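You operate a simulated robot arm through the tools that you are given. There is no shell and no other tool. Be economical: measure what you need, move in short steps, check, and stop when the job is done.

Carry out the task below with a simulated robot arm. There is one attempt and no reset: what you move stays moved.

Task
Fetch the white brush and set it on the bay four. Open the left cupboard door, take the white cloth on the front of the bin table and put it away on the middle shelf of the cream cupboard, then shut the door. Put the green cone on the right middle tier of the conveyor. Take the blue wax bar on the front of the bin table and put it away on the side box of the black machine. Close the blue sliding lid. Put the drain cup on the front of the bin table away on the top of the pipe bench. The order is free. Set down upright: green cone, drain cup.

The check looks at the end state, three seconds after you hand in, the way a careful person would. Anything else that was tipped, shoved, dropped, spilled or broken makes it a failure. Lids that push on must go on centred and level and be pressed home; caps that screw on are set level and turned clockwise until they are tight. Flat cloth is picked up by pressing the open fingertips on it (5 to 10 N) and closing them slowly along it; thin cloth reads only 2 to 8 mm in the jaws.

Robot
A 7-joint arm with a two-finger parallel gripper on a trunk, on a base that drives. Base frame: it is fixed to the floor where the robot stands at the start and does not move with it; the origin is under the middle of the robot, x ahead of it, y to its left, z up; the surface under the hand at the start is at about z = 0.8. Units: m, degrees, N and s.
Its first joint turns from -166.0 to 166.0 degrees. Places, roughly: bay four (19x33 cm) [0.92, 2.66, 0.9]; blue sliding lid [1.3, -0.7, 0.8]; blue wax bar [0.75, -0.75, 0.75]; drain cup (6x6x8 cm) [0.6, -0.8, 0.8]; green cone (7x7x12 cm) [0.7, -0.5, 0.8]; left cupboard door [4.7, -2.9, 1]; middle shelf of the cream cupboard [4.6, -3.1, 1]; right middle tier of the conveyor [1.1, 2, 0.5]; side box of the black machine (18x30 cm) [2.26, 1, 0.7]; top of the pipe bench (140x24 cm) [2.32, 8.62, 0.86]; white brush (3x8x4 cm) [0.7, 0, 0.8]; white cloth (11x7x3 cm) [0.7, -0.2, 0.8]. Payload 1.57 kg.
The tool frame sits at the grasp point between the pads (the TCP): z along the fingers, y along the line on which they close. The tips reach 0.03 m beyond it. Largest opening 0.08 m; finger width 0.017, thickness 0.012; the body of the gripper, 0.04 by 0.082 m, starts 0.08 m behind the TCP.
Orientation is that of the tool frame in the base frame, as [roll, pitch, yaw] about the fixed x, y, z axes, in that order (R = Rz(yaw) Ry(pitch) Rx(roll)). With the fingers straight down and closing along the base's y, the tool's x points along the base's -x, its y along +y and its z along -z.

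Tools
- The arm moves only by the tool step_arm. Its argument "motion" is a list that holds one entry, the list of rows, each a list of 7 numbers: the shift along the tool's x, y, z in m, then the turn, a rotation vector about the tool's x, y, z in degrees, then the finger opening in m, from 0 to 0.08. In form: [[[x, y, z, rx, ry, rz, fingers], ...]]. A call has 1 to 10 rows; each row is the pose to reach, as a shift and turn from the pose commanded when the call began, along the tool's axes at that moment. Each row takes 0.2 s and may step no farther than 0.05 m and 8.6 degrees from the row before; otherwise, or with a gripper value out of range, the whole call is refused. A pose out of reach is approached as far as the arm can. The call stops where the force on the tool passes 40 N (or 10 N more than at its start, if that is more) or the arm is blocked; 0.2 s more then pass. The fingers move at their own pace (about 0.153 m/s each) and stop on an object; they squeeze with about 21 N. The grip force told is the motor's: it shows also when the fingers shut on nothing. Time passes only in rows, and 0.2 s behind the last, so rows that repeat a pose let the fingers close. It gives the time, the measured TCP pose, the force on the tool (base axes), the opening and the grip force at its end, in the units of the frame above (readings bear some noise), with the torque about the TCP (base axes, N m) and any sound that the robot's microphone picked up.
- Cameras (640 x 400 px; columns grow to the right, rows downward): "scene" is now at [-0.0307, 0.1296, 1.3783]; the picture's right is [-0.66, -0.75, 0.00], its down [-0.35, 0.31, -0.88] and it looks along [0.66, -0.58, -0.47] (base axes); focal length 288 px, centre (320, 200). "wrist" rides on the gripper at [0.072, -0.007, -0.122] in the tool frame; the picture's right is [0.09, 1.00, 0.00], its down [-0.84, 0.08, -0.54] and it looks along [-0.54, 0.05, 0.84] (tool axes); focal length 238 px, centre (320, 200). There is no depth. A picture from a camera that has moved, and an enlarged one, comes with that camera's place and axes in the base frame and with its lens.
- capture(camera): a new picture of that camera. The clock stands still meanwhile.
- steer(legs): drives the robot by 1 to 6 legs, each [ahead, left, turn to the left] in m, m and degrees, along the robot's own axes; the way and the turn of a leg run together, so that a leg with both is an arc; at most 1.5 m and 180 degrees a leg. The arm and the cameras ride along, it lands a little off, and it stops where it bumps. It gives what a move gives.
- head_to(pan, tilt): turns the head with the scene camera to pan (to the left, within 143 degrees either way) and tilt (down, from -29 to 69), counted from straight ahead of the robot. It gives what a move gives.
- inspect(camera, box): a new picture of the part [left, top, right, bottom] of that camera's present view, enlarged. The clock stands still meanwhile.
- hand_in(): hands the job in; it is judged then, once.

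Work in short steps. Places have to be worked out from the pictures, the camera data and where the tool is seen: move nearer, look again, correct. Check each grasp and each placing, and mend what went wrong. You have 196 turns and 166 pictures in all, those below and enlarged ones among them. Open the gripper and draw the arm clear of the work before you hand the job in, unless the task says otherwise.

The tools are called after "Call:" by a JSON object that holds its "name" and its "arguments". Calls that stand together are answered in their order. step_arm: Moves the arm, as the interface text tells. Its arguments: {"type":"object","properties":{"motion":{"type":"array"}},"required":["motion"]} The other tools are called the same way: steer (legs) drives the base; head_to (pan, tilt) turns the head that bears the scene camera; capture (camera) takes a picture; inspect (camera, box) takes an enlarged picture of a part of a camera's view; hand_in () hands the job in.

At the start:

```text
time_s: 0.0
position: [0.6338, -0.4079, 1.1306]
tool_rot: [180.0, 0.0, 180.0]
force: [0.3, -0.6, 0.3]
moment: [0.03, -0.02, -0.01]
gripper_width: 0.0799
grasp_force: 0.0
robot x, y, heading: [-0.0005, -0.0006, 0.2]
head pan, tilt: [-41.3, 27.9]
```

scene: 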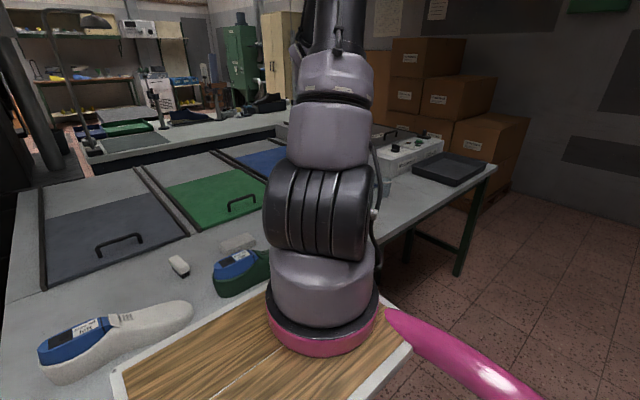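
wrist: 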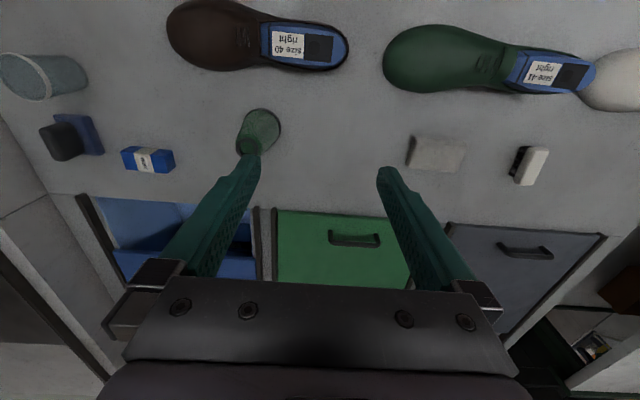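

I'll first look around to learn the layout. I start with the head to the left.

Call:
{"name": "head_to", "arguments": {"pan": 0, "tilt": 25}}

Call:
{"name": "capture", "arguments": {"camera": "scene"}}

Call:
{"name": "head_to", "arguments": {"pan": 70, "tilt": 15}}

Call:
{"name": "capture", "arguments": {"camera": "scene"}}

Call:
{"name": "head_to", "arguments": {"pan": 140, "tilt": 20}}

Call:
{"name": "capture", "arguments": {"camera": "scene"}}

Call:
{"name": "head_to", "arguments": {"pan": -100, "tilt": 20}}

Call:
{"name": "capture", "arguments": {"camera": "scene"}}

```text
time_s: 1.1
position: [0.6327, -0.4078, 1.1307]
tool_rot: [-180.0, 0.0, 180.0]
force: [0.2, -0.8, -0.4]
moment: [0.02, 0.01, 0.01]
gripper_width: 0.0798
grasp_force: 0.1
robot x, y, heading: [0.0018, 0.003, 0.0]
head pan, tilt: [0.0, 25.0]
```

```text
163 pictures are left
camera scene: at [-0.0072, 0.1897, 1.383], right [0.0, -1.0, 0.0], down [-0.42, 0.0, -0.91], along [0.91, 0.0, -0.42], focal length 288 px, centre (320, 200)
```

scene: 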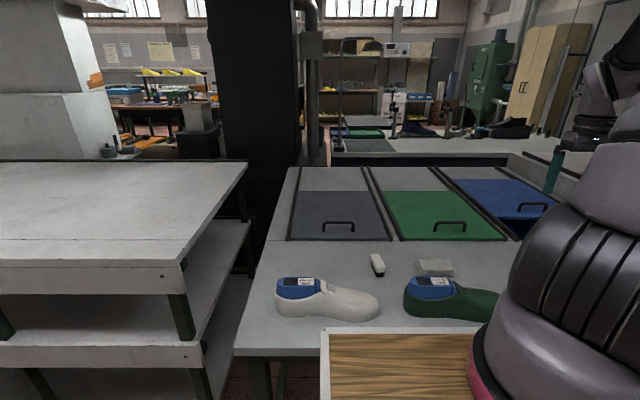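

```text
time_s: 2.5
position: [0.633, -0.4069, 1.1303]
tool_rot: [179.9, 0.0, -179.9]
force: [0.6, 0.4, 0.1]
moment: [0.03, -0.02, 0.03]
gripper_width: 0.08
grasp_force: 0.0
robot x, y, heading: [0.0, -0.001, 0.3]
head pan, tilt: [70.0, 15.0]
```

```text
162 pictures are left
camera scene: at [-0.0673, 0.2775, 1.3992], right [0.94, -0.34, 0.0], down [-0.09, -0.24, -0.97], along [0.33, 0.91, -0.26], focal length 288 px, centre (320, 200)
```

scene: 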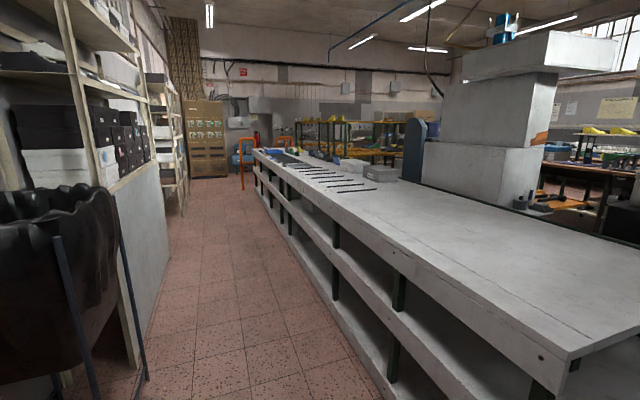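

```text
time_s: 3.9
position: [0.6336, -0.4081, 1.1306]
tool_rot: [179.9, 0.1, 180.0]
force: [-0.2, 0.7, 0.0]
moment: [-0.04, 0.01, -0.02]
gripper_width: 0.0799
grasp_force: 0.1
robot x, y, heading: [0.0037, -0.0021, 0.2]
head pan, tilt: [140.0, 20.0]
```

```text
161 pictures are left
camera scene: at [-0.1706, 0.2497, 1.3911], right [0.64, 0.77, 0.0], down [0.26, -0.22, -0.94], along [-0.72, 0.6, -0.34], focal length 288 px, centre (320, 200)
```

scene: 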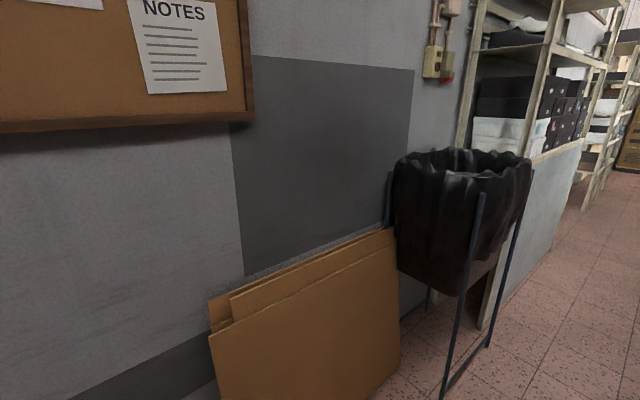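

```text
time_s: 7.3
position: [0.6329, -0.4082, 1.1314]
tool_rot: [-180.0, -0.1, -180.0]
force: [0.2, 0.6, -0.5]
moment: [-0.03, -0.01, 0.01]
gripper_width: 0.0798
grasp_force: 0.0
robot x, y, heading: [-0.001, 0.0007, -0.1]
head pan, tilt: [-100.0, 20.0]
```

```text
160 pictures are left
camera scene: at [-0.1155, 0.0981, 1.391], right [-0.98, 0.17, 0.0], down [0.06, 0.34, -0.94], along [-0.16, -0.93, -0.34], focal length 288 px, centre (320, 200)
```

scene: 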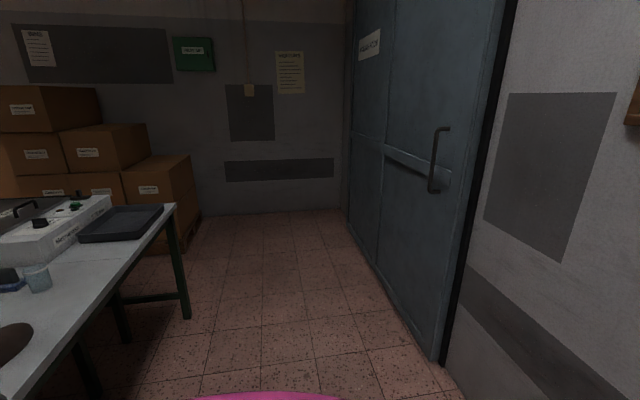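

The conveyor runs along y at x≈0.7–1.7; the brush is at about (0.72, 0.02). I move the arm above it for a close look.

Call:
{"name": "step_arm", "arguments": {"motion": [[[0, 0.047, 0, 0, 0, 0, 0.08], [0, 0.094, 0, 0, 0, 0, 0.08], [0, 0.141, 0.01, 0, 0, 0, 0.08], [0, 0.188, 0.02, 0, 0, 0, 0.08], [0, 0.235, 0.03, 0, 0, 0, 0.08], [0, 0.282, 0.04, 0, 0, 0, 0.08], [-0.01, 0.329, 0.05, 0, 0, 0, 0.08], [-0.02, 0.376, 0.06, 0, 0, 0, 0.08], [-0.03, 0.42, 0.07, 0, 0, 0, 0.08], [-0.04, 0.43, 0.1, 0, 0, 0, 0.08]]]}}

Call:
{"name": "capture", "arguments": {"camera": "wrist"}}

Call:
{"name": "head_to", "arguments": {"pan": -50, "tilt": 30}}

Call:
{"name": "capture", "arguments": {"camera": "scene"}}

```text
time_s: 9.5
position: [0.6724, 0.0224, 1.0314]
tool_rot: [-180.0, 0.0, 180.0]
force: [-1.0, -0.7, -0.9]
moment: [0.01, -0.03, 0.02]
gripper_width: 0.0801
grasp_force: 0.2
robot x, y, heading: [0.0042, -0.0005, 0.0]
head pan, tilt: [-100.0, 20.0]
```

```text
159 pictures are left
camera wrist: at [0.6005, 0.0168, 1.153], right [-0.09, 1.0, 0.0], down [0.84, 0.08, 0.54], along [0.54, 0.05, -0.84], focal length 238 px, centre (320, 200)
```

wrist: 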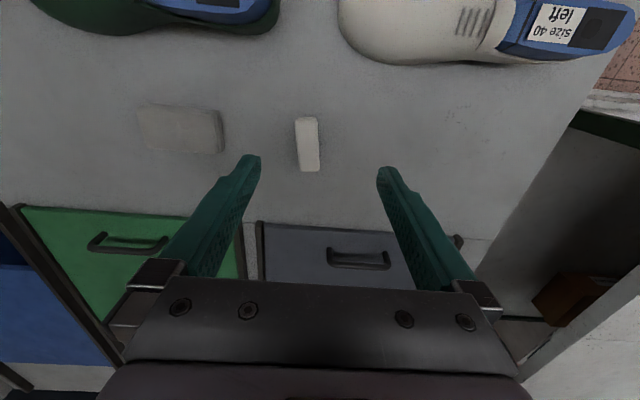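

```text
time_s: 10.7
position: [0.6719, 0.0224, 1.0312]
tool_rot: [180.0, 0.0, -179.9]
force: [-0.5, 0.4, -0.3]
moment: [0.0, 0.03, 0.0]
gripper_width: 0.0801
grasp_force: 0.0
robot x, y, heading: [0.0006, 0.0018, 0.2]
head pan, tilt: [-50.0, 30.0]
```

```text
158 pictures are left
camera scene: at [-0.0412, 0.1205, 1.375], right [-0.77, -0.64, 0.0], down [-0.32, 0.38, -0.87], along [0.56, -0.66, -0.5], focal length 288 px, centre (320, 200)
```

scene: 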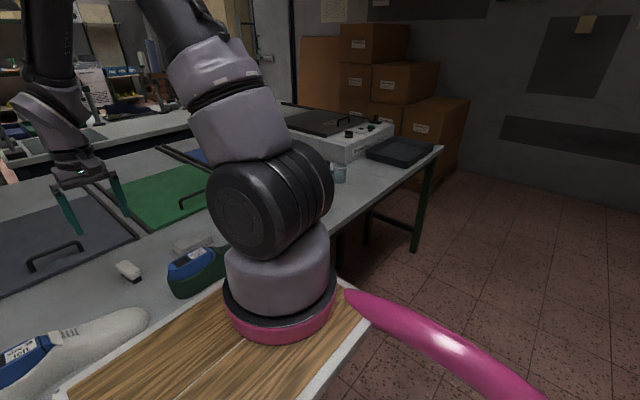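

The brush's long axis lies nearly along x, centre about (0.718, 0.011). I descend over it with about 9° of turn.

Call:
{"name": "step_arm", "arguments": {"motion": [[[-0.02, -0.005, 0.035, 0, 0, -5, 0.08], [-0.04, -0.011, 0.07, 0, 0, -9, 0.08], [-0.046, -0.011, 0.11, 0, 0, -9, 0.08], [-0.046, -0.011, 0.14, 0, 0, -9, 0.08], [-0.046, -0.011, 0.165, 0, 0, -9, 0.08], [-0.046, -0.011, 0.165, 0, 0, -9, 0.08]]]}}

Call:
{"name": "capture", "arguments": {"camera": "wrist"}}

```text
time_s: 12.1
position: [0.7206, 0.012, 0.8657]
tool_rot: [180.0, 0.1, -170.9]
force: [-0.2, -0.5, 0.4]
moment: [-0.04, -0.02, 0.0]
gripper_width: 0.08
grasp_force: 0.2
robot x, y, heading: [0.0007, -0.0026, -0.2]
head pan, tilt: [-50.0, 30.0]
```

```text
157 pictures are left
camera wrist: at [0.6498, -0.0044, 0.9869], right [-0.25, 0.97, 0.0], down [0.81, 0.21, 0.54], along [0.53, 0.13, -0.84], focal length 238 px, centre (320, 200)
```

wrist: 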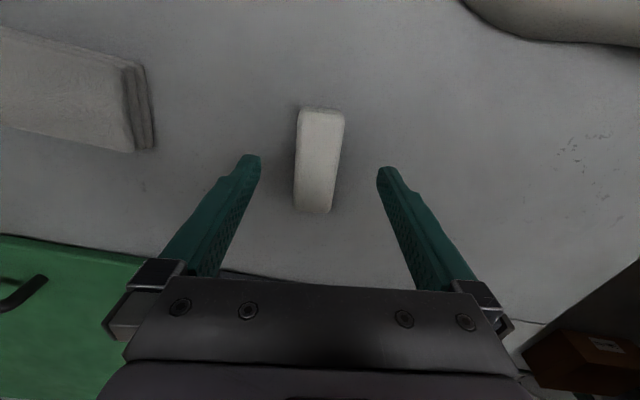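

The brush is centred between the fingers. I go down 3 cm and close.

Call:
{"name": "step_arm", "arguments": {"motion": [[[0, 0, 0.015, 0, 0, 0, 0.08], [0, 0, 0.03, 0, 0, 0, 0.08], [0, 0, 0.03, 0, 0, 0, 0.02], [0, 0, 0.03, 0, 0, 0, 0.0], [0, 0, 0.03, 0, 0, 0, 0.0]]]}}

Call:
{"name": "capture", "arguments": {"camera": "wrist"}}

```text
time_s: 13.3
position: [0.7201, 0.0114, 0.8363]
tool_rot: [-179.9, 0.0, -171.1]
force: [0.6, -0.7, 2.2]
moment: [0.0, 0.02, 0.01]
gripper_width: 0.0296
grasp_force: 21.3
robot x, y, heading: [0.0048, -0.0006, 0.2]
head pan, tilt: [-50.0, 30.0]
```

```text
156 pictures are left
camera wrist: at [0.6503, -0.0054, 0.957], right [-0.25, 0.97, 0.0], down [0.81, 0.21, 0.54], along [0.53, 0.13, -0.84], focal length 238 px, centre (320, 200)
```

wrist: 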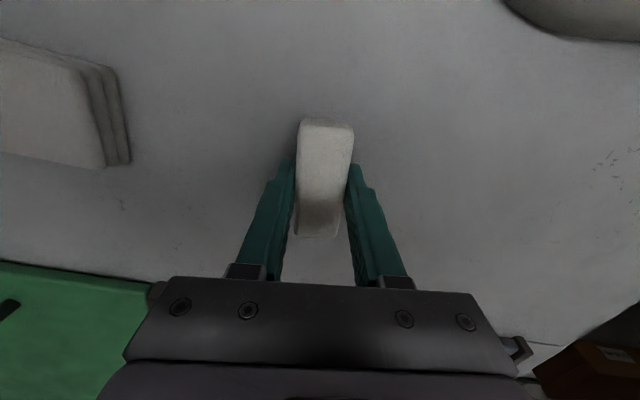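

Brush held (29.6 mm). I lift it, and look straight down to understand the robot's own footprint.

Call:
{"name": "step_arm", "arguments": {"motion": [[[0, 0, -0.05, 0, 0, 0, 0], [0, 0, -0.1, 0, 0, 0, 0], [0.04, 0, -0.15, 0, 0, 0, 0], [0.08, 0, -0.2, 0, 0, 0, 0], [0.11, 0, -0.24, 0, 0, 0, 0]]]}}

Call:
{"name": "head_to", "arguments": {"pan": 30, "tilt": 60}}

Call:
{"name": "capture", "arguments": {"camera": "scene"}}

```text
refused: row 3 steps farther than a row can; nothing moved
```

```text
time_s: 14.8
position: [0.7204, 0.0119, 0.8361]
tool_rot: [180.0, 0.0, -171.0]
force: [0.4, 0.1, 1.0]
moment: [-0.01, 0.03, 0.02]
gripper_width: 0.0296
grasp_force: 20.4
robot x, y, heading: [0.0008, -0.0018, 0.1]
head pan, tilt: [30.0, 60.0]
```

```text
155 pictures are left
camera scene: at [-0.0416, 0.2232, 1.3329], right [0.5, -0.87, 0.0], down [-0.75, -0.43, -0.5], along [0.43, 0.25, -0.87], focal length 288 px, centre (320, 200)
```

scene: 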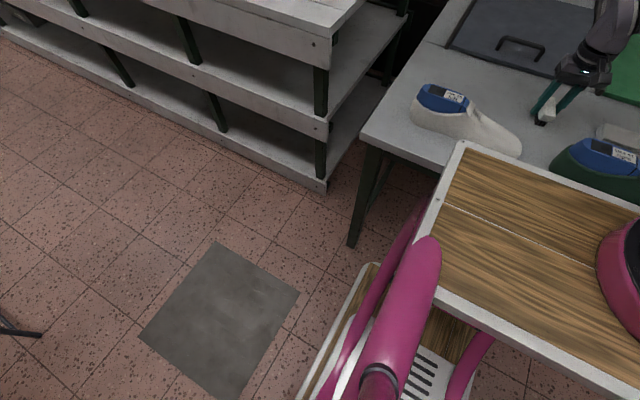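

The robot is a cart whose deck ends near the table front (x≈0.42). I lift the brush, then back a few cm and drive left along the aisle to bay four.

Call:
{"name": "step_arm", "arguments": {"motion": [[[0, 0, -0.05, 0, 0, 0, 0], [0, 0, -0.1, 0, 0, 0, 0], [0.03, 0, -0.135, 0, 0, 0, 0], [0.06, 0, -0.17, 0, 0, 0, 0], [0.09, 0, -0.2, 0, 0, 0, 0], [0.12, 0, -0.23, 0, 0, 0, 0]]]}}

Call:
{"name": "steer", "arguments": {"legs": [[-0.05, 0, 0], [0, 1.3, 0], [0, 1.3, 0]]}}

Call:
{"name": "head_to", "arguments": {"pan": 10, "tilt": 35}}

Call:
{"name": "capture", "arguments": {"camera": "scene"}}

Call:
{"name": "capture", "arguments": {"camera": "wrist"}}

```text
time_s: 16.2
position: [0.6011, -0.0072, 1.064]
tool_rot: [180.0, -0.1, -170.9]
force: [0.5, 0.1, -1.3]
moment: [0.01, 0.04, 0.01]
gripper_width: 0.0294
grasp_force: 20.8
robot x, y, heading: [-0.0017, -0.0022, 0.1]
head pan, tilt: [30.0, 60.0]
```

```text
time_s: 29.5
position: [0.574, 2.615, 1.0636]
tool_rot: [-180.0, 0.1, -172.0]
force: [-0.2, 0.4, -0.1]
moment: [-0.03, 0.01, 0.0]
gripper_width: 0.0294
grasp_force: 21.2
robot x, y, heading: [-0.0281, 2.6334, -1.1]
head pan, tilt: [30.0, 60.0]
```

```text
time_s: 30.4
position: [0.5734, 2.6149, 1.0637]
tool_rot: [180.0, -0.1, -172.0]
force: [0.4, -0.1, -0.5]
moment: [0.01, 0.01, -0.02]
gripper_width: 0.0298
grasp_force: 20.7
robot x, y, heading: [-0.0271, 2.6329, -1.1]
head pan, tilt: [10.0, 35.0]
```

```text
154 pictures are left
camera scene: at [-0.0371, 2.8379, 1.3671], right [0.16, -0.99, 0.0], down [-0.57, -0.09, -0.82], along [0.81, 0.13, -0.57], focal length 288 px, centre (320, 200)
```

scene: 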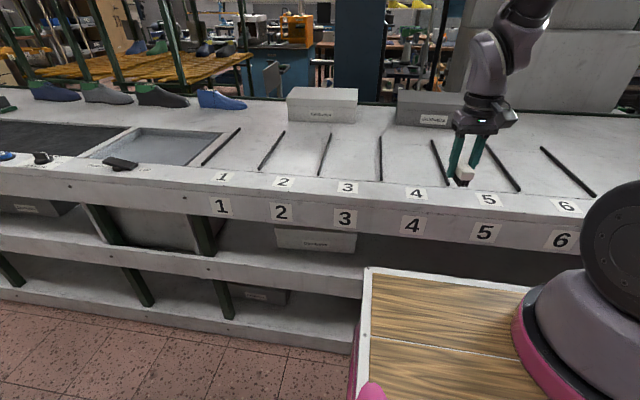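

```text
153 pictures are left
camera wrist: at [0.5026, 2.5995, 1.1849], right [-0.23, 0.97, 0.0], down [0.82, 0.19, 0.54], along [0.53, 0.12, -0.84], focal length 238 px, centre (320, 200)
```

wrist: 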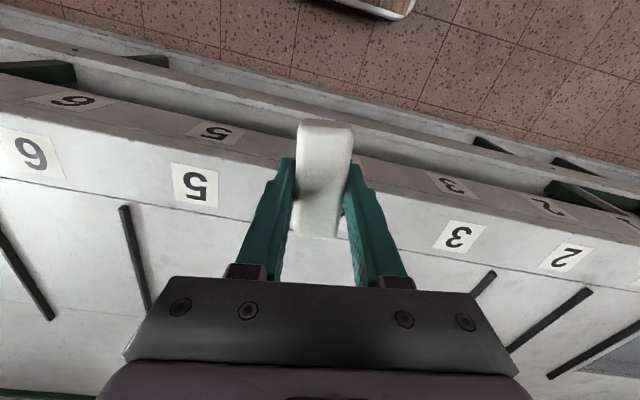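

Bay four lies between bars at y≈2.55 and 2.77, centre (0.92, 2.66). I drive 0.2 m ahead and then lower the brush over it.

Call:
{"name": "steer", "arguments": {"legs": [[0.19, 0, 0]]}}

Call:
{"name": "step_arm", "arguments": {"motion": [[[-0.04, 0.007, 0.01, 0, 0, 4, 0], [-0.08, 0.014, 0.03, 0, 0, 8, 0], [-0.12, 0.022, 0.06, 0, 0, 8, 0], [-0.151, 0.028, 0.09, 0, 0, 8, 0], [-0.151, 0.028, 0.12, 0, 0, 8, 0], [-0.151, 0.028, 0.12, 0, 0, 8, 0]]]}}

Call:
{"name": "capture", "arguments": {"camera": "wrist"}}

Call:
{"name": "capture", "arguments": {"camera": "scene"}}

```text
time_s: 32.0
position: [0.7647, 2.611, 1.0646]
tool_rot: [179.9, -0.1, -172.0]
force: [1.3, -0.1, -0.5]
moment: [0.02, 0.01, -0.03]
gripper_width: 0.0295
grasp_force: 20.5
robot x, y, heading: [0.1619, 2.6261, -0.9]
head pan, tilt: [10.0, 35.0]
```

```text
refused: row 3 steps farther than a row can; nothing moved
```

```text
152 pictures are left
camera wrist: at [0.6943, 2.5956, 1.1849], right [-0.23, 0.97, 0.0], down [0.82, 0.19, 0.54], along [0.53, 0.12, -0.84], focal length 238 px, centre (320, 200)
```

wrist: 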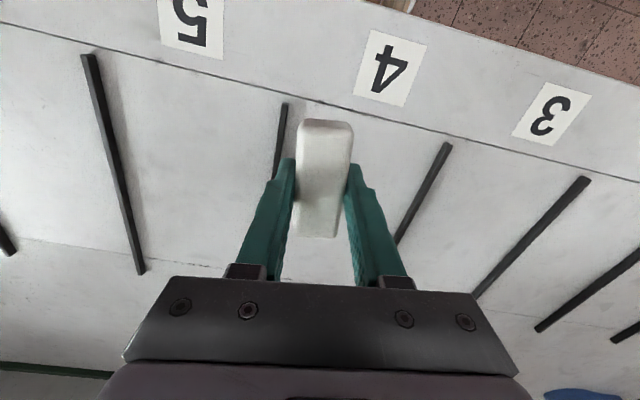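

```text
151 pictures are left
camera scene: at [0.1549, 2.8345, 1.3672], right [0.16, -0.99, 0.0], down [-0.57, -0.09, -0.82], along [0.81, 0.13, -0.57], focal length 288 px, centre (320, 200)
```

scene: 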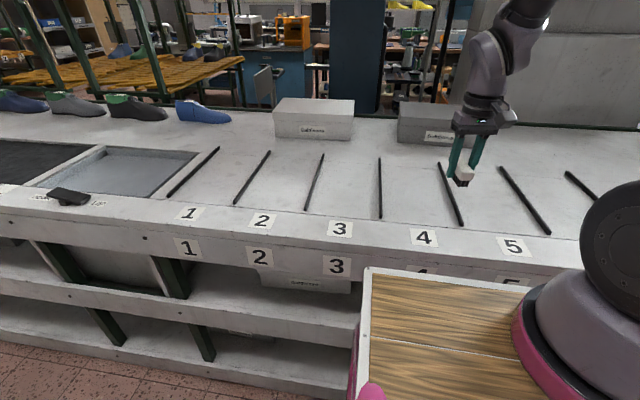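

Refused for step size; I repeat with finer steps.

Call:
{"name": "step_arm", "arguments": {"motion": [[[-0.04, 0.008, 0, 0, 0, 4, 0], [-0.08, 0.017, 0, 0, 0, 8, 0], [-0.12, 0.026, 0.01, 0, 0, 8, 0], [-0.152, 0.034, 0.03, 0, 0, 8, 0], [-0.152, 0.034, 0.07, 0, 0, 8, 0], [-0.152, 0.034, 0.11, 0, 0, 8, 0], [-0.152, 0.034, 0.13, 0, 0, 8, 0], [-0.152, 0.034, 0.13, 0, 0, 8, 0]]]}}

Call:
{"name": "capture", "arguments": {"camera": "wrist"}}

Call:
{"name": "inspect", "arguments": {"camera": "scene", "box": [360, 120, 560, 250]}}

```text
time_s: 33.8
position: [0.9094, 2.6677, 0.9314]
tool_rot: [180.0, 0.2, -180.0]
force: [-0.3, -0.9, 19.0]
moment: [-0.01, -0.08, -0.01]
gripper_width: 0.0296
grasp_force: 21.2
robot x, y, heading: [0.164, 2.6277, -1.0]
head pan, tilt: [10.0, 35.0]
```

```text
150 pictures are left
camera wrist: at [0.8381, 2.6612, 1.0534], right [-0.09, 1.0, 0.0], down [0.84, 0.08, 0.54], along [0.54, 0.05, -0.84], focal length 238 px, centre (320, 200)
```

wrist: 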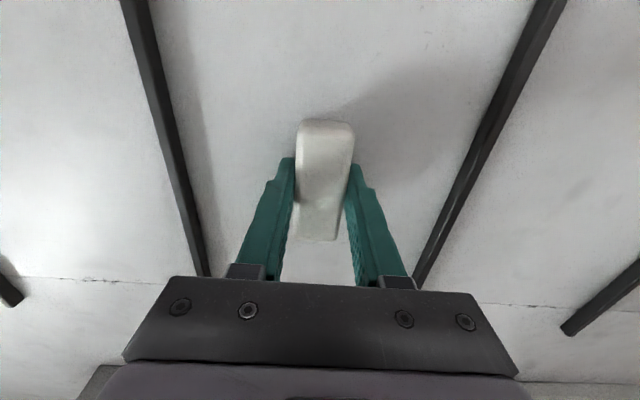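

```text
3.08 times, centred on (460, 185) of scene
camera zoom: at [0.1542, 2.8344, 1.3672], right [0.16, -0.99, 0.0], down [-0.57, -0.09, -0.82], along [0.81, 0.13, -0.57], focal length 885 px, centre (-111, 246)
```

zoom: 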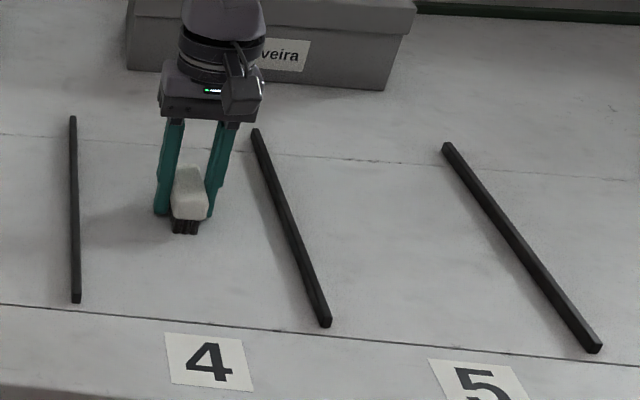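

It touches the bay (19 N up), brush level and inside. I ease a few mm, open and rise.

Call:
{"name": "step_arm", "arguments": {"motion": [[[0, 0, -0.003, 0, 0, 0, 0], [0, 0, -0.003, 0, 0, 0, 0.05], [0, 0, -0.003, 0, 0, 0, 0.06], [0, 0, -0.04, 0, 0, 0, 0.06], [0, 0, -0.08, 0, 0, 0, 0.08], [0.03, 0, -0.115, 0, 0, 0, 0.08], [0.07, 0, -0.14, 0, 0, 0, 0.08], [0.12, 0, -0.14, 0, 0, 0, 0.08], [0.16, 0, -0.14, 0, 0, 0, 0.08]]]}}

Call:
{"name": "inspect", "arguments": {"camera": "scene", "box": [360, 120, 560, 250]}}

Call:
{"name": "head_to", "arguments": {"pan": -10, "tilt": 55}}

Call:
{"name": "capture", "arguments": {"camera": "scene"}}

```text
time_s: 35.8
position: [0.7516, 2.6671, 1.0739]
tool_rot: [179.9, -0.1, 179.8]
force: [1.1, 0.8, 0.0]
moment: [-0.04, 0.04, 0.03]
gripper_width: 0.0801
grasp_force: 0.0
robot x, y, heading: [0.1666, 2.6246, -1.2]
head pan, tilt: [10.0, 35.0]
```

```text
3.08 times, centred on (460, 185) of scene
camera zoom: at [0.1554, 2.8345, 1.3672], right [0.16, -0.99, 0.0], down [-0.57, -0.09, -0.82], along [0.81, 0.13, -0.57], focal length 885 px, centre (-111, 246)
```

zoom: 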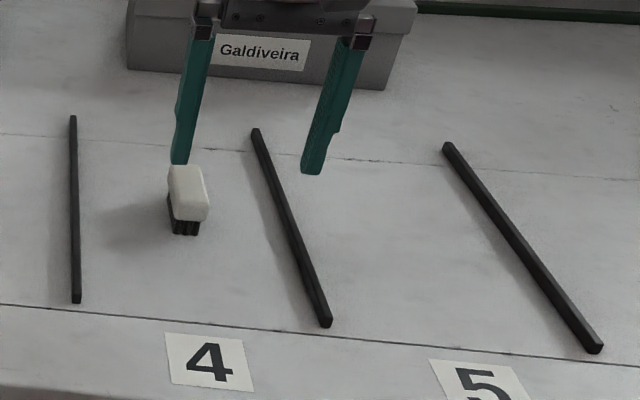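

```text
time_s: 36.6
position: [0.7521, 2.6669, 1.0743]
tool_rot: [-180.0, 0.0, -180.0]
force: [-0.3, 0.3, -0.7]
moment: [-0.04, 0.03, -0.03]
gripper_width: 0.0798
grasp_force: 0.0
robot x, y, heading: [0.163, 2.6264, -1.1]
head pan, tilt: [-10.0, 55.0]
```

```text
147 pictures are left
camera scene: at [0.1386, 2.807, 1.339], right [-0.19, -0.98, 0.0], down [-0.8, 0.16, -0.57], along [0.56, -0.11, -0.82], focal length 288 px, centre (320, 200)
```

scene: 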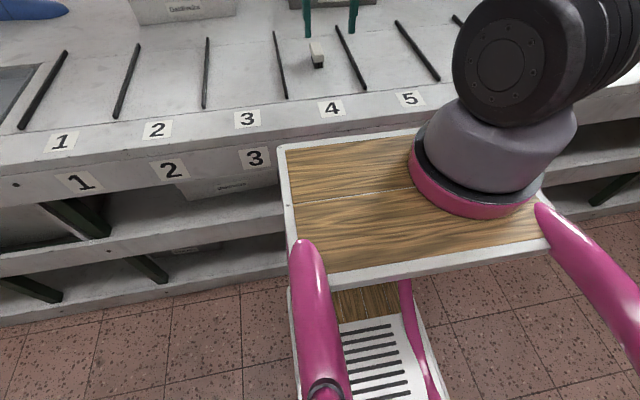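

Brush is standing in bay four. Now I scout the conveyor's right middle tier: back off and slide right to y≈2.

Call:
{"name": "steer", "arguments": {"legs": [[-0.25, 0, 1], [0, -0.7, 0]]}}

Call:
{"name": "head_to", "arguments": {"pan": 0, "tilt": 40}}

Call:
{"name": "capture", "arguments": {"camera": "scene"}}

Call:
{"name": "head_to", "arguments": {"pan": -70, "tilt": 30}}

Call:
{"name": "capture", "arguments": {"camera": "scene"}}

```text
time_s: 41.9
position: [0.5064, 1.9897, 1.0741]
tool_rot: [179.9, -0.1, -178.4]
force: [-0.5, 0.1, 0.2]
moment: [-0.04, -0.04, 0.02]
gripper_width: 0.0799
grasp_force: 0.1
robot x, y, heading: [-0.083, 1.9332, 0.7]
head pan, tilt: [-10.0, 55.0]
```

```text
time_s: 42.6
position: [0.5063, 1.9902, 1.0739]
tool_rot: [-180.0, 0.0, -178.4]
force: [0.4, 0.1, 0.2]
moment: [0.02, 0.04, 0.01]
gripper_width: 0.0798
grasp_force: 0.1
robot x, y, heading: [-0.081, 1.9366, 0.4]
head pan, tilt: [0.0, 40.0]
```

```text
146 pictures are left
camera scene: at [-0.0973, 2.1248, 1.3596], right [0.01, -1.0, 0.0], down [-0.64, -0.01, -0.77], along [0.77, 0.01, -0.64], focal length 288 px, centre (320, 200)
```

scene: 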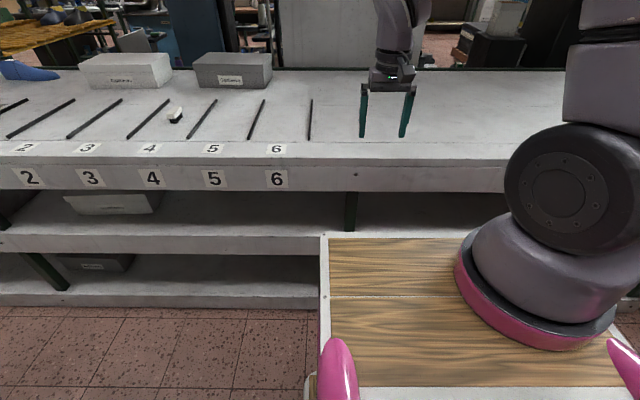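

```text
time_s: 44.0
position: [0.5064, 1.9898, 1.0744]
tool_rot: [-180.0, -0.1, -178.4]
force: [0.4, -0.2, 0.3]
moment: [0.01, 0.02, 0.0]
gripper_width: 0.0802
grasp_force: 0.1
robot x, y, heading: [-0.0832, 1.931, 0.4]
head pan, tilt: [-70.0, 30.0]
```

```text
145 pictures are left
camera scene: at [-0.1504, 2.0393, 1.375], right [-0.94, -0.35, 0.0], down [-0.18, 0.47, -0.87], along [0.31, -0.81, -0.5], focal length 288 px, centre (320, 200)
```

scene: 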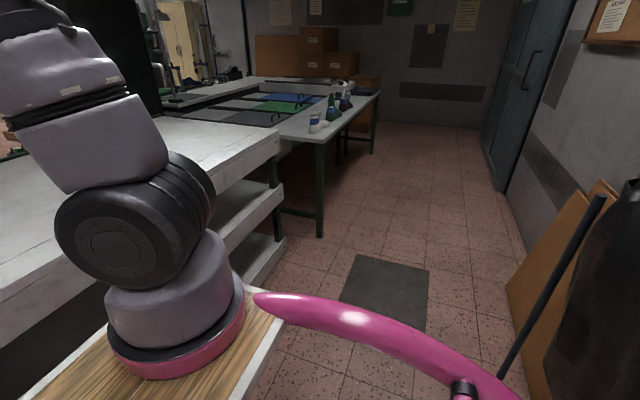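

The middle tier top sits at about z≈0.57 with the apron bottom at ≈0.785, so the cone must be held by a nearly horizontal hand. Plan: at the bin table pick the cone with the tool pointing along −y (no shoes in that line), then turn the robot +90° by the conveyor. I return to the bin table.

Call:
{"name": "steer", "arguments": {"legs": [[0, -1.3, 0], [0.06, -0.63, 0]]}}

Call:
{"name": "head_to", "arguments": {"pan": -30, "tilt": 35}}

Call:
{"name": "capture", "arguments": {"camera": "scene"}}

Call:
{"name": "capture", "arguments": {"camera": "wrist"}}

```text
time_s: 53.6
position: [0.5649, 0.0712, 1.0739]
tool_rot: [-180.0, 0.0, -179.1]
force: [-0.4, 0.0, 0.5]
moment: [0.02, -0.01, 0.0]
gripper_width: 0.0801
grasp_force: 0.1
robot x, y, heading: [-0.0239, 0.0227, -0.3]
head pan, tilt: [-70.0, 30.0]
```

```text
time_s: 54.7
position: [0.5642, 0.0716, 1.074]
tool_rot: [-180.0, 0.0, -179.2]
force: [-0.1, -0.6, 0.5]
moment: [0.01, -0.03, 0.0]
gripper_width: 0.0798
grasp_force: 0.0
robot x, y, heading: [-0.0227, 0.0272, -0.1]
head pan, tilt: [-30.0, 35.0]
```

```text
144 pictures are left
camera scene: at [-0.0452, 0.17, 1.3672], right [-0.5, -0.86, 0.0], down [-0.5, 0.29, -0.82], along [0.71, -0.41, -0.57], focal length 288 px, centre (320, 200)
```

scene: 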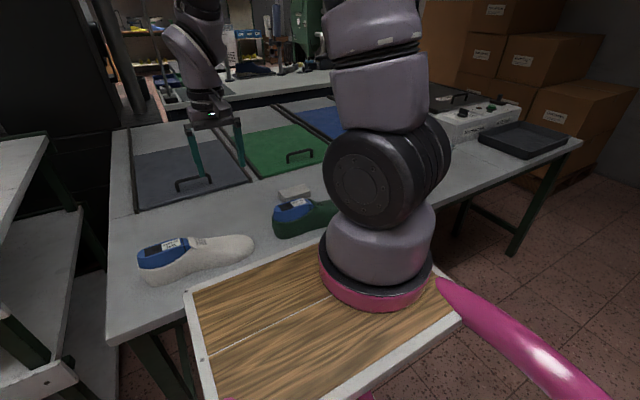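

```text
143 pictures are left
camera wrist: at [0.4935, 0.0645, 1.1952], right [-0.11, 0.99, 0.0], down [0.84, 0.09, 0.54], along [0.54, 0.06, -0.84], focal length 238 px, centre (320, 200)
```

wrist: 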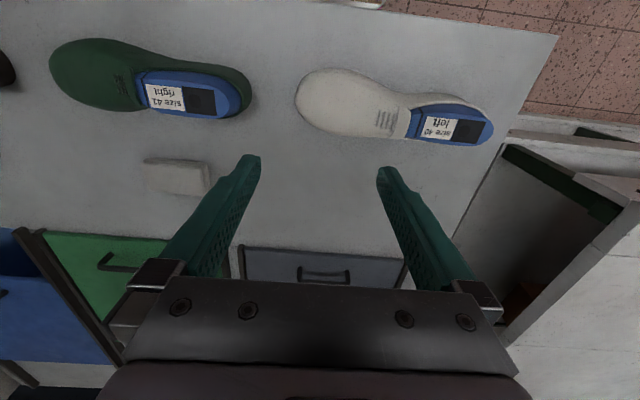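

Now I swing the tool above the table at (0.72,−0.26) while turning it so that it will point toward −y.

Call:
{"name": "step_arm", "arguments": {"motion": [[[-0.015, -0.033, 0, 0, 0, 8.5, 0.08], [-0.03, -0.066, 0, 0, 0, 17, 0.08], [-0.045, -0.099, 0, 0, 0, 25.5, 0.08], [-0.06, -0.132, 0, 0, 0, 34, 0.08], [-0.075, -0.165, 0, 0, 0, 42.5, 0.08], [-0.09, -0.198, 0, 0, 0, 51, 0.08], [-0.105, -0.231, 0, 0, 0, 59.5, 0.08], [-0.12, -0.264, 0, 0, 0, 68, 0.08], [-0.135, -0.297, 0, 0, 0, 76.5, 0.08], [-0.15, -0.33, 0, 0, 0, 85, 0.08]]]}}

Call:
{"name": "capture", "arguments": {"camera": "wrist"}}

```text
time_s: 56.9
position: [0.7219, -0.2566, 1.0735]
tool_rot: [-180.0, 0.1, 95.8]
force: [-0.1, 0.0, 0.3]
moment: [-0.03, -0.06, 0.03]
gripper_width: 0.0802
grasp_force: 0.0
robot x, y, heading: [-0.0216, 0.0216, -0.3]
head pan, tilt: [-30.0, 35.0]
```

```text
142 pictures are left
camera wrist: at [0.7086, -0.1849, 1.1947], right [0.98, 0.19, 0.0], down [0.16, -0.82, 0.54], along [0.1, -0.53, -0.84], focal length 238 px, centre (320, 200)
```

wrist: 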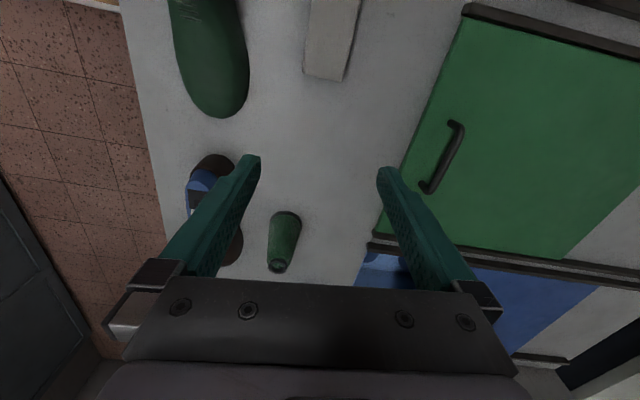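

The cone stands at about (0.698, −0.50). I tilt the tool to point along −y, ~15° below horizontal, at this height.

Call:
{"name": "step_arm", "arguments": {"motion": [[[0, 0, 0, 0, -8.5, 0, 0.08], [0, 0, 0, 0, -17, 0, 0.08], [0, 0, 0, 0, -25.5, 0, 0.08], [0, 0, 0, 0, -34, 0, 0.08], [0, 0, 0, 0, -42.5, 0, 0.08], [0, 0, 0, 0, -51, 0, 0.08], [0, 0, 0, 0, -59.5, 0, 0.08], [0, 0, 0, 0, -68, 0, 0.08], [0, 0, 0, 0, -75, 0, 0.08], [0, 0, 0, 0, -75, 0, 0.08]]]}}

Call:
{"name": "capture", "arguments": {"camera": "wrist"}}

Call:
{"name": "capture", "arguments": {"camera": "scene"}}

```text
time_s: 59.1
position: [0.7208, -0.2548, 1.0736]
tool_rot: [179.9, 75.1, 95.9]
force: [-0.7, 0.4, 0.6]
moment: [0.01, 0.0, -0.02]
gripper_width: 0.0802
grasp_force: 0.0
robot x, y, heading: [-0.0216, 0.0236, -0.1]
head pan, tilt: [-30.0, 35.0]
```

```text
141 pictures are left
camera wrist: at [0.7004, -0.1202, 1.0351], right [0.99, 0.13, -0.09], down [0.04, 0.31, 0.95], along [0.15, -0.94, 0.3], focal length 238 px, centre (320, 200)
```

wrist: 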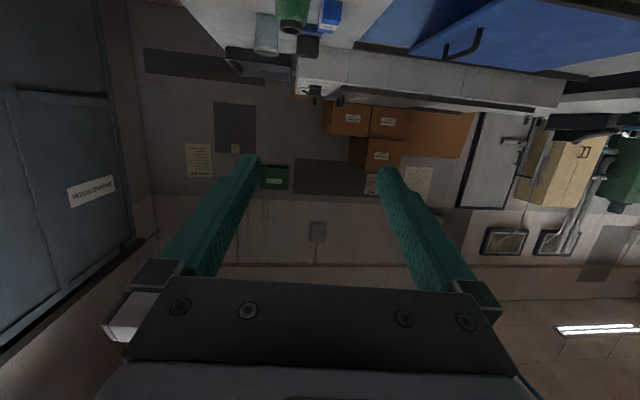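

```text
140 pictures are left
camera scene: at [-0.0452, 0.1701, 1.3672], right [-0.5, -0.86, 0.0], down [-0.5, 0.29, -0.82], along [0.71, -0.41, -0.57], focal length 288 px, centre (320, 200)
```

scene: 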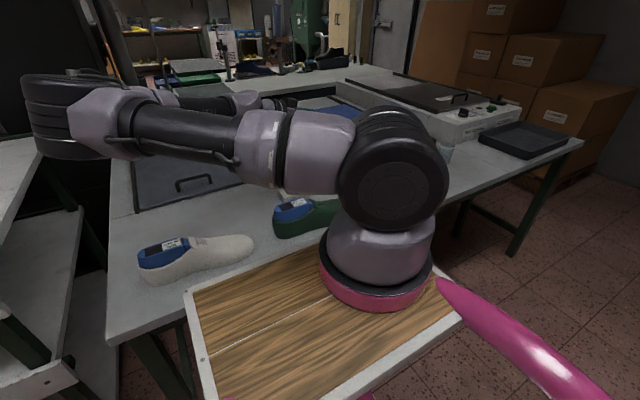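

The arm reaches this attitude. I lower along a line to just before the cone at z≈0.875.

Call:
{"name": "step_arm", "arguments": {"motion": [[[0.0263, -0.008, 0.0295, 0, 0, 0, 0.08], [0.0526, -0.016, 0.059, 0, 0, 0, 0.08], [0.079, -0.0238, 0.0885, 0, 0, 0, 0.08], [0.1053, -0.0318, 0.118, 0, 0, 0, 0.08], [0.1316, -0.0397, 0.1475, 0, 0, 0, 0.08], [0.158, -0.0477, 0.177, 0, 0, 0, 0.08], [0.158, -0.0477, 0.177, 0, 0, 0, 0.08]]]}}

Call:
{"name": "capture", "arguments": {"camera": "wrist"}}

Call:
{"name": "head_to", "arguments": {"pan": -5, "tilt": 35}}

Call:
{"name": "capture", "arguments": {"camera": "scene"}}

```text
time_s: 60.7
position: [0.6858, -0.3886, 0.8751]
tool_rot: [180.0, 74.9, 95.8]
force: [-0.4, -0.2, 0.9]
moment: [0.0, -0.01, -0.01]
gripper_width: 0.0801
grasp_force: 0.1
robot x, y, heading: [-0.0205, 0.027, -0.1]
head pan, tilt: [-30.0, 35.0]
```

```text
139 pictures are left
camera wrist: at [0.6658, -0.2525, 0.8364], right [0.99, 0.13, -0.09], down [0.05, 0.31, 0.95], along [0.15, -0.94, 0.3], focal length 238 px, centre (320, 200)
```

wrist: 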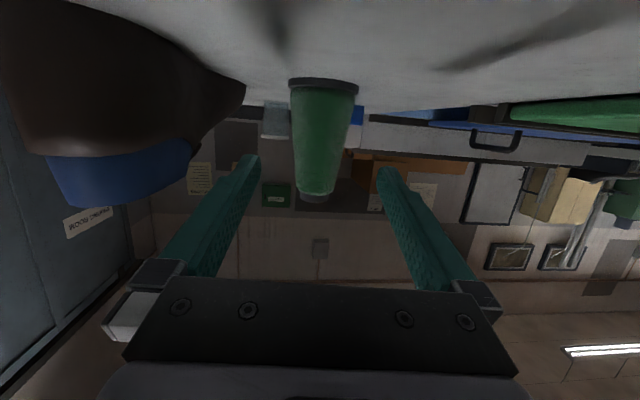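

```text
time_s: 61.6
position: [0.6862, -0.3876, 0.8761]
tool_rot: [-180.0, 74.9, 95.9]
force: [0.0, 0.9, 0.5]
moment: [0.01, -0.03, 0.0]
gripper_width: 0.08
grasp_force: 0.1
robot x, y, heading: [-0.0228, 0.0221, -0.0]
head pan, tilt: [-5.0, 35.0]
```

```text
138 pictures are left
camera scene: at [-0.0336, 0.2064, 1.3672], right [-0.09, -1.0, 0.0], down [-0.57, 0.05, -0.82], along [0.82, -0.07, -0.57], focal length 288 px, centre (320, 200)
```

scene: 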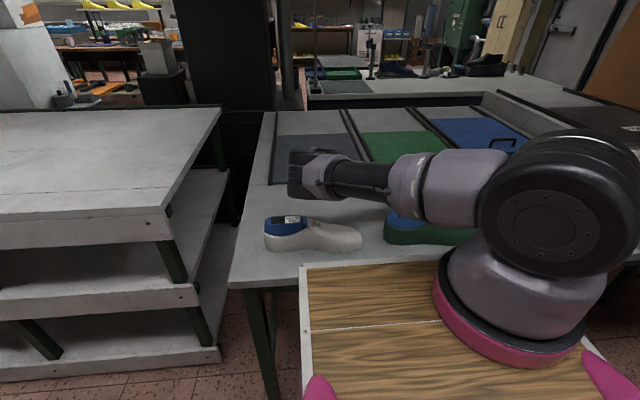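

The cone is centred between the fingers and the shoe lies clear to the side. I advance 11 cm horizontally and close.

Call:
{"name": "step_arm", "arguments": {"motion": [[[-0.0072, 0, 0.0272, 0, 0, 0, 0.08], [-0.0145, 0, 0.0544, 0, 0, 0, 0.08], [-0.0218, 0, 0.0816, 0, 0, 0, 0.08], [-0.029, 0, 0.1088, 0, 0, 0, 0.08], [-0.029, 0, 0.1088, 0, 0, 0, 0.08]]]}}

Call:
{"name": "capture", "arguments": {"camera": "wrist"}}

```text
time_s: 62.8
position: [0.6969, -0.5057, 0.8773]
tool_rot: [-179.9, 75.1, 96.0]
force: [0.5, 0.1, 0.1]
moment: [-0.01, -0.02, 0.01]
gripper_width: 0.0798
grasp_force: 0.1
robot x, y, heading: [-0.0244, 0.0274, -0.2]
head pan, tilt: [-5.0, 35.0]
```

```text
137 pictures are left
camera wrist: at [0.6769, -0.3692, 0.8377], right [0.99, 0.13, -0.09], down [0.05, 0.31, 0.95], along [0.15, -0.94, 0.3], focal length 238 px, centre (320, 200)
```

wrist: 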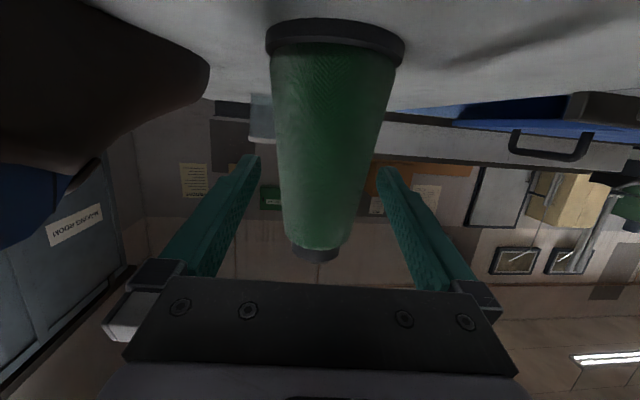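

Cone sits between the pads. I close.

Call:
{"name": "step_arm", "arguments": {"motion": [[[0, 0, 0, 0, 0, 0, 0.04], [0, 0, 0, 0, 0, 0, 0.01], [0, 0, 0, 0, 0, 0, 0.0], [0, 0, 0, 0, 0, 0, 0.0]]]}}

Call:
{"name": "capture", "arguments": {"camera": "wrist"}}

```text
time_s: 63.8
position: [0.6967, -0.505, 0.8763]
tool_rot: [-179.9, 75.0, 95.9]
force: [1.6, -2.5, 3.6]
moment: [-0.17, 0.08, 0.05]
gripper_width: 0.0516
grasp_force: 21.0
robot x, y, heading: [-0.0241, 0.0219, -0.2]
head pan, tilt: [-5.0, 35.0]
```

```text
136 pictures are left
camera wrist: at [0.6769, -0.369, 0.8379], right [0.99, 0.13, -0.09], down [0.05, 0.31, 0.95], along [0.15, -0.94, 0.3], focal length 238 px, centre (320, 200)
```

wrist: 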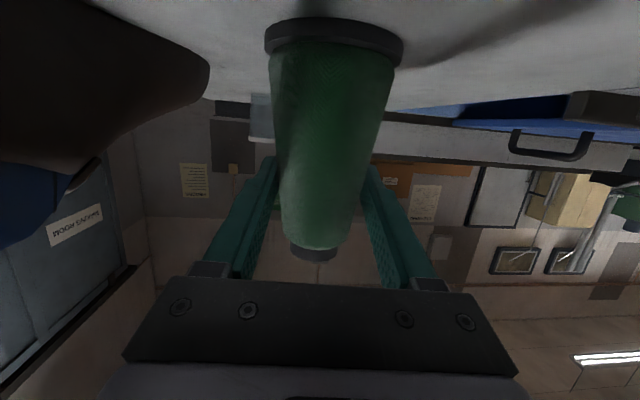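

Gripped at 51.6 mm. I lift straight up 16 cm and check.

Call:
{"name": "step_arm", "arguments": {"motion": [[[-0.029, 0, -0.0077, 0, 0, 0, 0], [-0.058, 0, -0.0154, 0, 0, 0, 0], [-0.097, 0, -0.0257, 0, 0, 0, 0], [-0.135, 0, -0.036, 0, 0, 0, 0], [-0.155, 0, -0.0412, 0, 0, 0, 0]]]}}

Call:
{"name": "capture", "arguments": {"camera": "wrist"}}

```text
time_s: 65.0
position: [0.6955, -0.5029, 1.0361]
tool_rot: [-179.8, 75.0, 96.1]
force: [0.5, 0.1, -2.1]
moment: [-0.02, -0.02, 0.01]
gripper_width: 0.0517
grasp_force: 21.2
robot x, y, heading: [-0.0257, 0.0265, 0.1]
head pan, tilt: [-5.0, 35.0]
```

```text
135 pictures are left
camera wrist: at [0.6761, -0.3668, 0.9977], right [0.99, 0.13, -0.09], down [0.05, 0.31, 0.95], along [0.15, -0.94, 0.3], focal length 238 px, centre (320, 200)
```

wrist: 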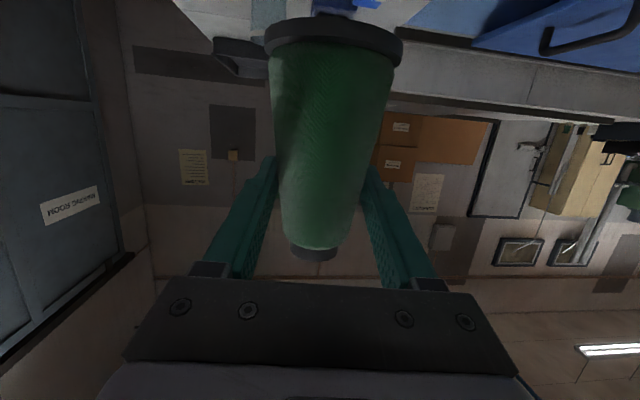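

Cone held firmly. I back off, turn +90° here where there's room, then drive along the aisle to y≈1.3.

Call:
{"name": "steer", "arguments": {"legs": [[-0.15, 0, 0], [0, 0, 90]]}}

Call:
{"name": "head_to", "arguments": {"pan": -40, "tilt": 35}}

Call:
{"name": "capture", "arguments": {"camera": "scene"}}

```text
time_s: 70.2
position: [0.3453, 0.7504, 1.0367]
tool_rot: [180.0, 75.0, -173.4]
force: [-0.1, 0.0, -2.8]
moment: [-0.01, 0.02, 0.0]
gripper_width: 0.0515
grasp_force: 21.2
robot x, y, heading: [-0.1738, 0.0257, 90.4]
head pan, tilt: [-5.0, 35.0]
```

```text
time_s: 71.2
position: [0.3457, 0.7502, 1.0366]
tool_rot: [-179.9, 75.0, -173.4]
force: [0.1, -0.3, -2.4]
moment: [0.0, 0.03, 0.0]
gripper_width: 0.0513
grasp_force: 21.5
robot x, y, heading: [-0.1743, 0.0222, 90.4]
head pan, tilt: [-40.0, 35.0]
```

```text
134 pictures are left
camera scene: at [-0.3048, -0.0091, 1.3672], right [0.77, -0.63, 0.0], down [-0.36, -0.44, -0.82], along [0.52, 0.63, -0.57], focal length 288 px, centre (320, 200)
```

scene: 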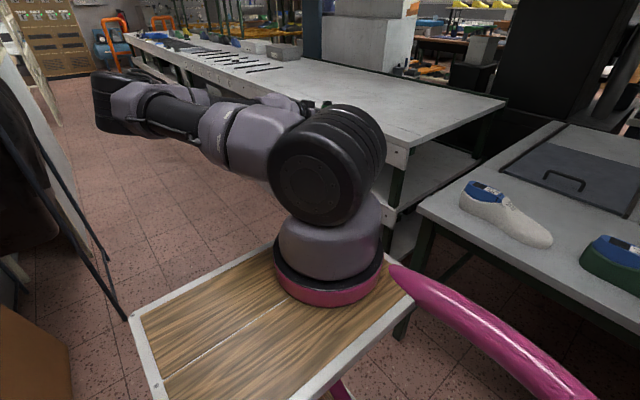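

Elbow stays clear of the bin stand (x≈−0.54). I strafe right a bit and drive ahead to y≈1.3.

Call:
{"name": "steer", "arguments": {"legs": [[0.6, -0.1, 0], [0.66, 0, 0]]}}

Call:
{"name": "head_to", "arguments": {"pan": -70, "tilt": 35}}

Call:
{"name": "capture", "arguments": {"camera": "scene"}}

Call:
{"name": "capture", "arguments": {"camera": "wrist"}}

```text
time_s: 78.0
position: [0.4515, 2.0195, 1.0359]
tool_rot: [-179.9, 75.1, -174.0]
force: [0.3, -0.4, -1.7]
moment: [0.0, 0.02, -0.01]
gripper_width: 0.0514
grasp_force: 21.4
robot x, y, heading: [-0.0702, 1.2992, 89.9]
head pan, tilt: [-40.0, 35.0]
```

```text
time_s: 78.9
position: [0.4519, 2.0206, 1.0359]
tool_rot: [-179.9, 75.0, -173.9]
force: [0.2, -0.7, -2.4]
moment: [0.01, -0.01, 0.0]
gripper_width: 0.0514
grasp_force: 21.6
robot x, y, heading: [-0.0738, 1.3, 90.0]
head pan, tilt: [-70.0, 35.0]
```

```text
133 pictures are left
camera scene: at [-0.1799, 1.23, 1.3672], right [0.34, -0.94, 0.0], down [-0.54, -0.2, -0.82], along [0.77, 0.28, -0.57], focal length 288 px, centre (320, 200)
```

scene: 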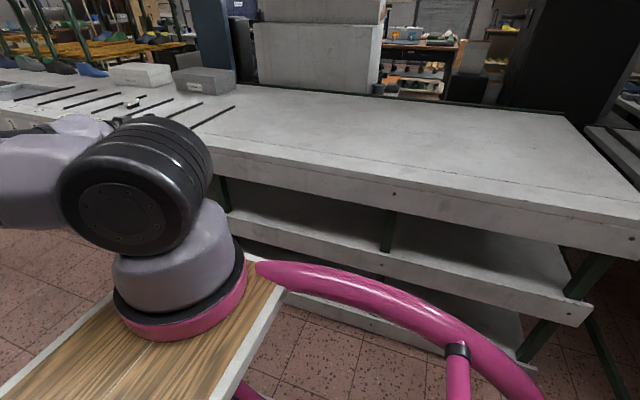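

```text
132 pictures are left
camera wrist: at [0.3171, 2.0, 0.9976], right [-0.13, 0.99, -0.09], down [-0.31, 0.05, 0.95], along [0.94, 0.15, 0.3], focal length 238 px, centre (320, 200)
```

wrist: 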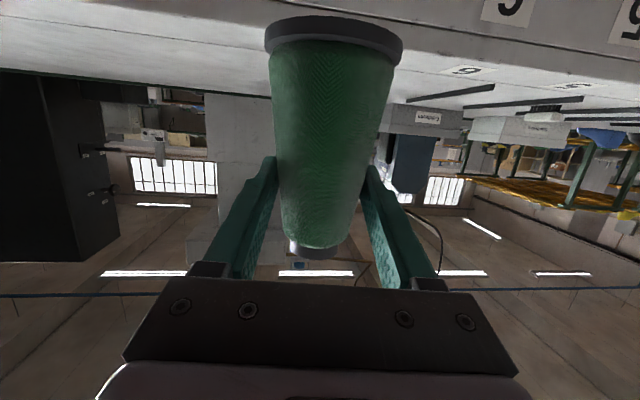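

A post stands at y≈2.03 and one at y≈1.26, so I aim for y≈1.66 on the tier. I drive back 0.36 m and start lowering in front of the conveyor.

Call:
{"name": "steer", "arguments": {"legs": [[-0.35, 0, 0]]}}

Call:
{"name": "step_arm", "arguments": {"motion": [[[0.0407, 0, 0.0139, 0, 0, 0, 0], [0.0814, 0, 0.0277, 0, 0, 0, 0], [0.1221, 0, 0.0416, 0, 0, 0, 0], [0.1629, 0, 0.0554, 0, 0, 0, 0], [0.2036, 0, 0.0693, 0, 0, 0, 0], [0.2443, 0, 0.0831, 0, 0, 0, 0], [0.285, 0, 0.097, 0, 0, 0, 0], [0.285, 0, 0.097, 0, 0, 0, 0]]]}}

Call:
{"name": "capture", "arguments": {"camera": "scene"}}

Call:
{"name": "capture", "arguments": {"camera": "wrist"}}

```text
time_s: 81.2
position: [0.4523, 1.672, 1.036]
tool_rot: [-179.8, 75.0, -173.9]
force: [-0.5, -0.3, -2.2]
moment: [0.01, 0.01, -0.03]
gripper_width: 0.0512
grasp_force: 20.8
robot x, y, heading: [-0.0767, 0.949, 90.0]
head pan, tilt: [-70.0, 35.0]
```

```text
time_s: 83.0
position: [0.4719, 1.6767, 0.7391]
tool_rot: [-180.0, 75.0, -174.0]
force: [0.3, -0.2, -2.9]
moment: [0.03, -0.02, 0.03]
gripper_width: 0.0515
grasp_force: 21.0
robot x, y, heading: [-0.0695, 0.9506, 90.0]
head pan, tilt: [-70.0, 35.0]
```

```text
131 pictures are left
camera scene: at [-0.1799, 0.8813, 1.3672], right [0.34, -0.94, 0.0], down [-0.54, -0.2, -0.82], along [0.77, 0.28, -0.57], focal length 288 px, centre (320, 200)
```

scene: 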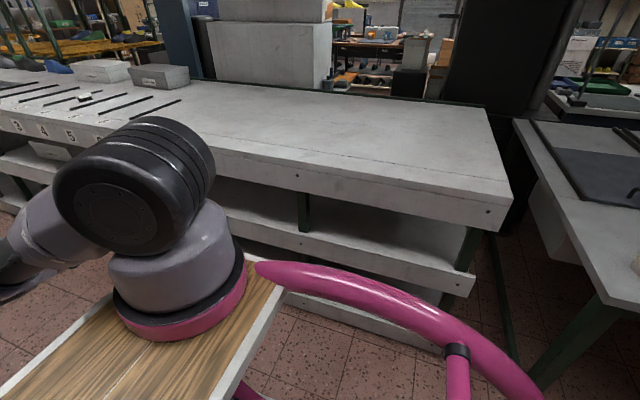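

```text
130 pictures are left
camera wrist: at [0.3365, 1.6574, 0.6991], right [-0.13, 0.99, -0.09], down [-0.31, 0.04, 0.95], along [0.94, 0.15, 0.3], focal length 238 px, centre (320, 200)
```

wrist: 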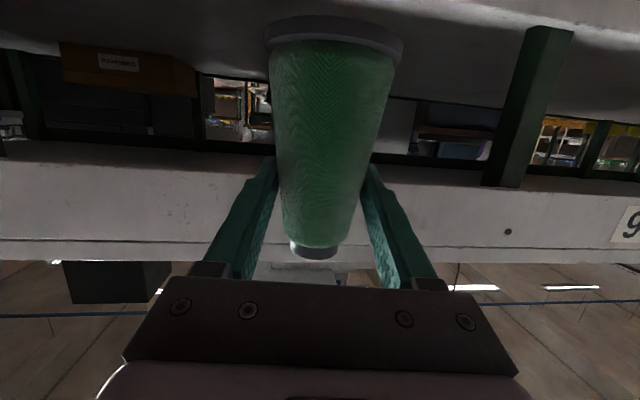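

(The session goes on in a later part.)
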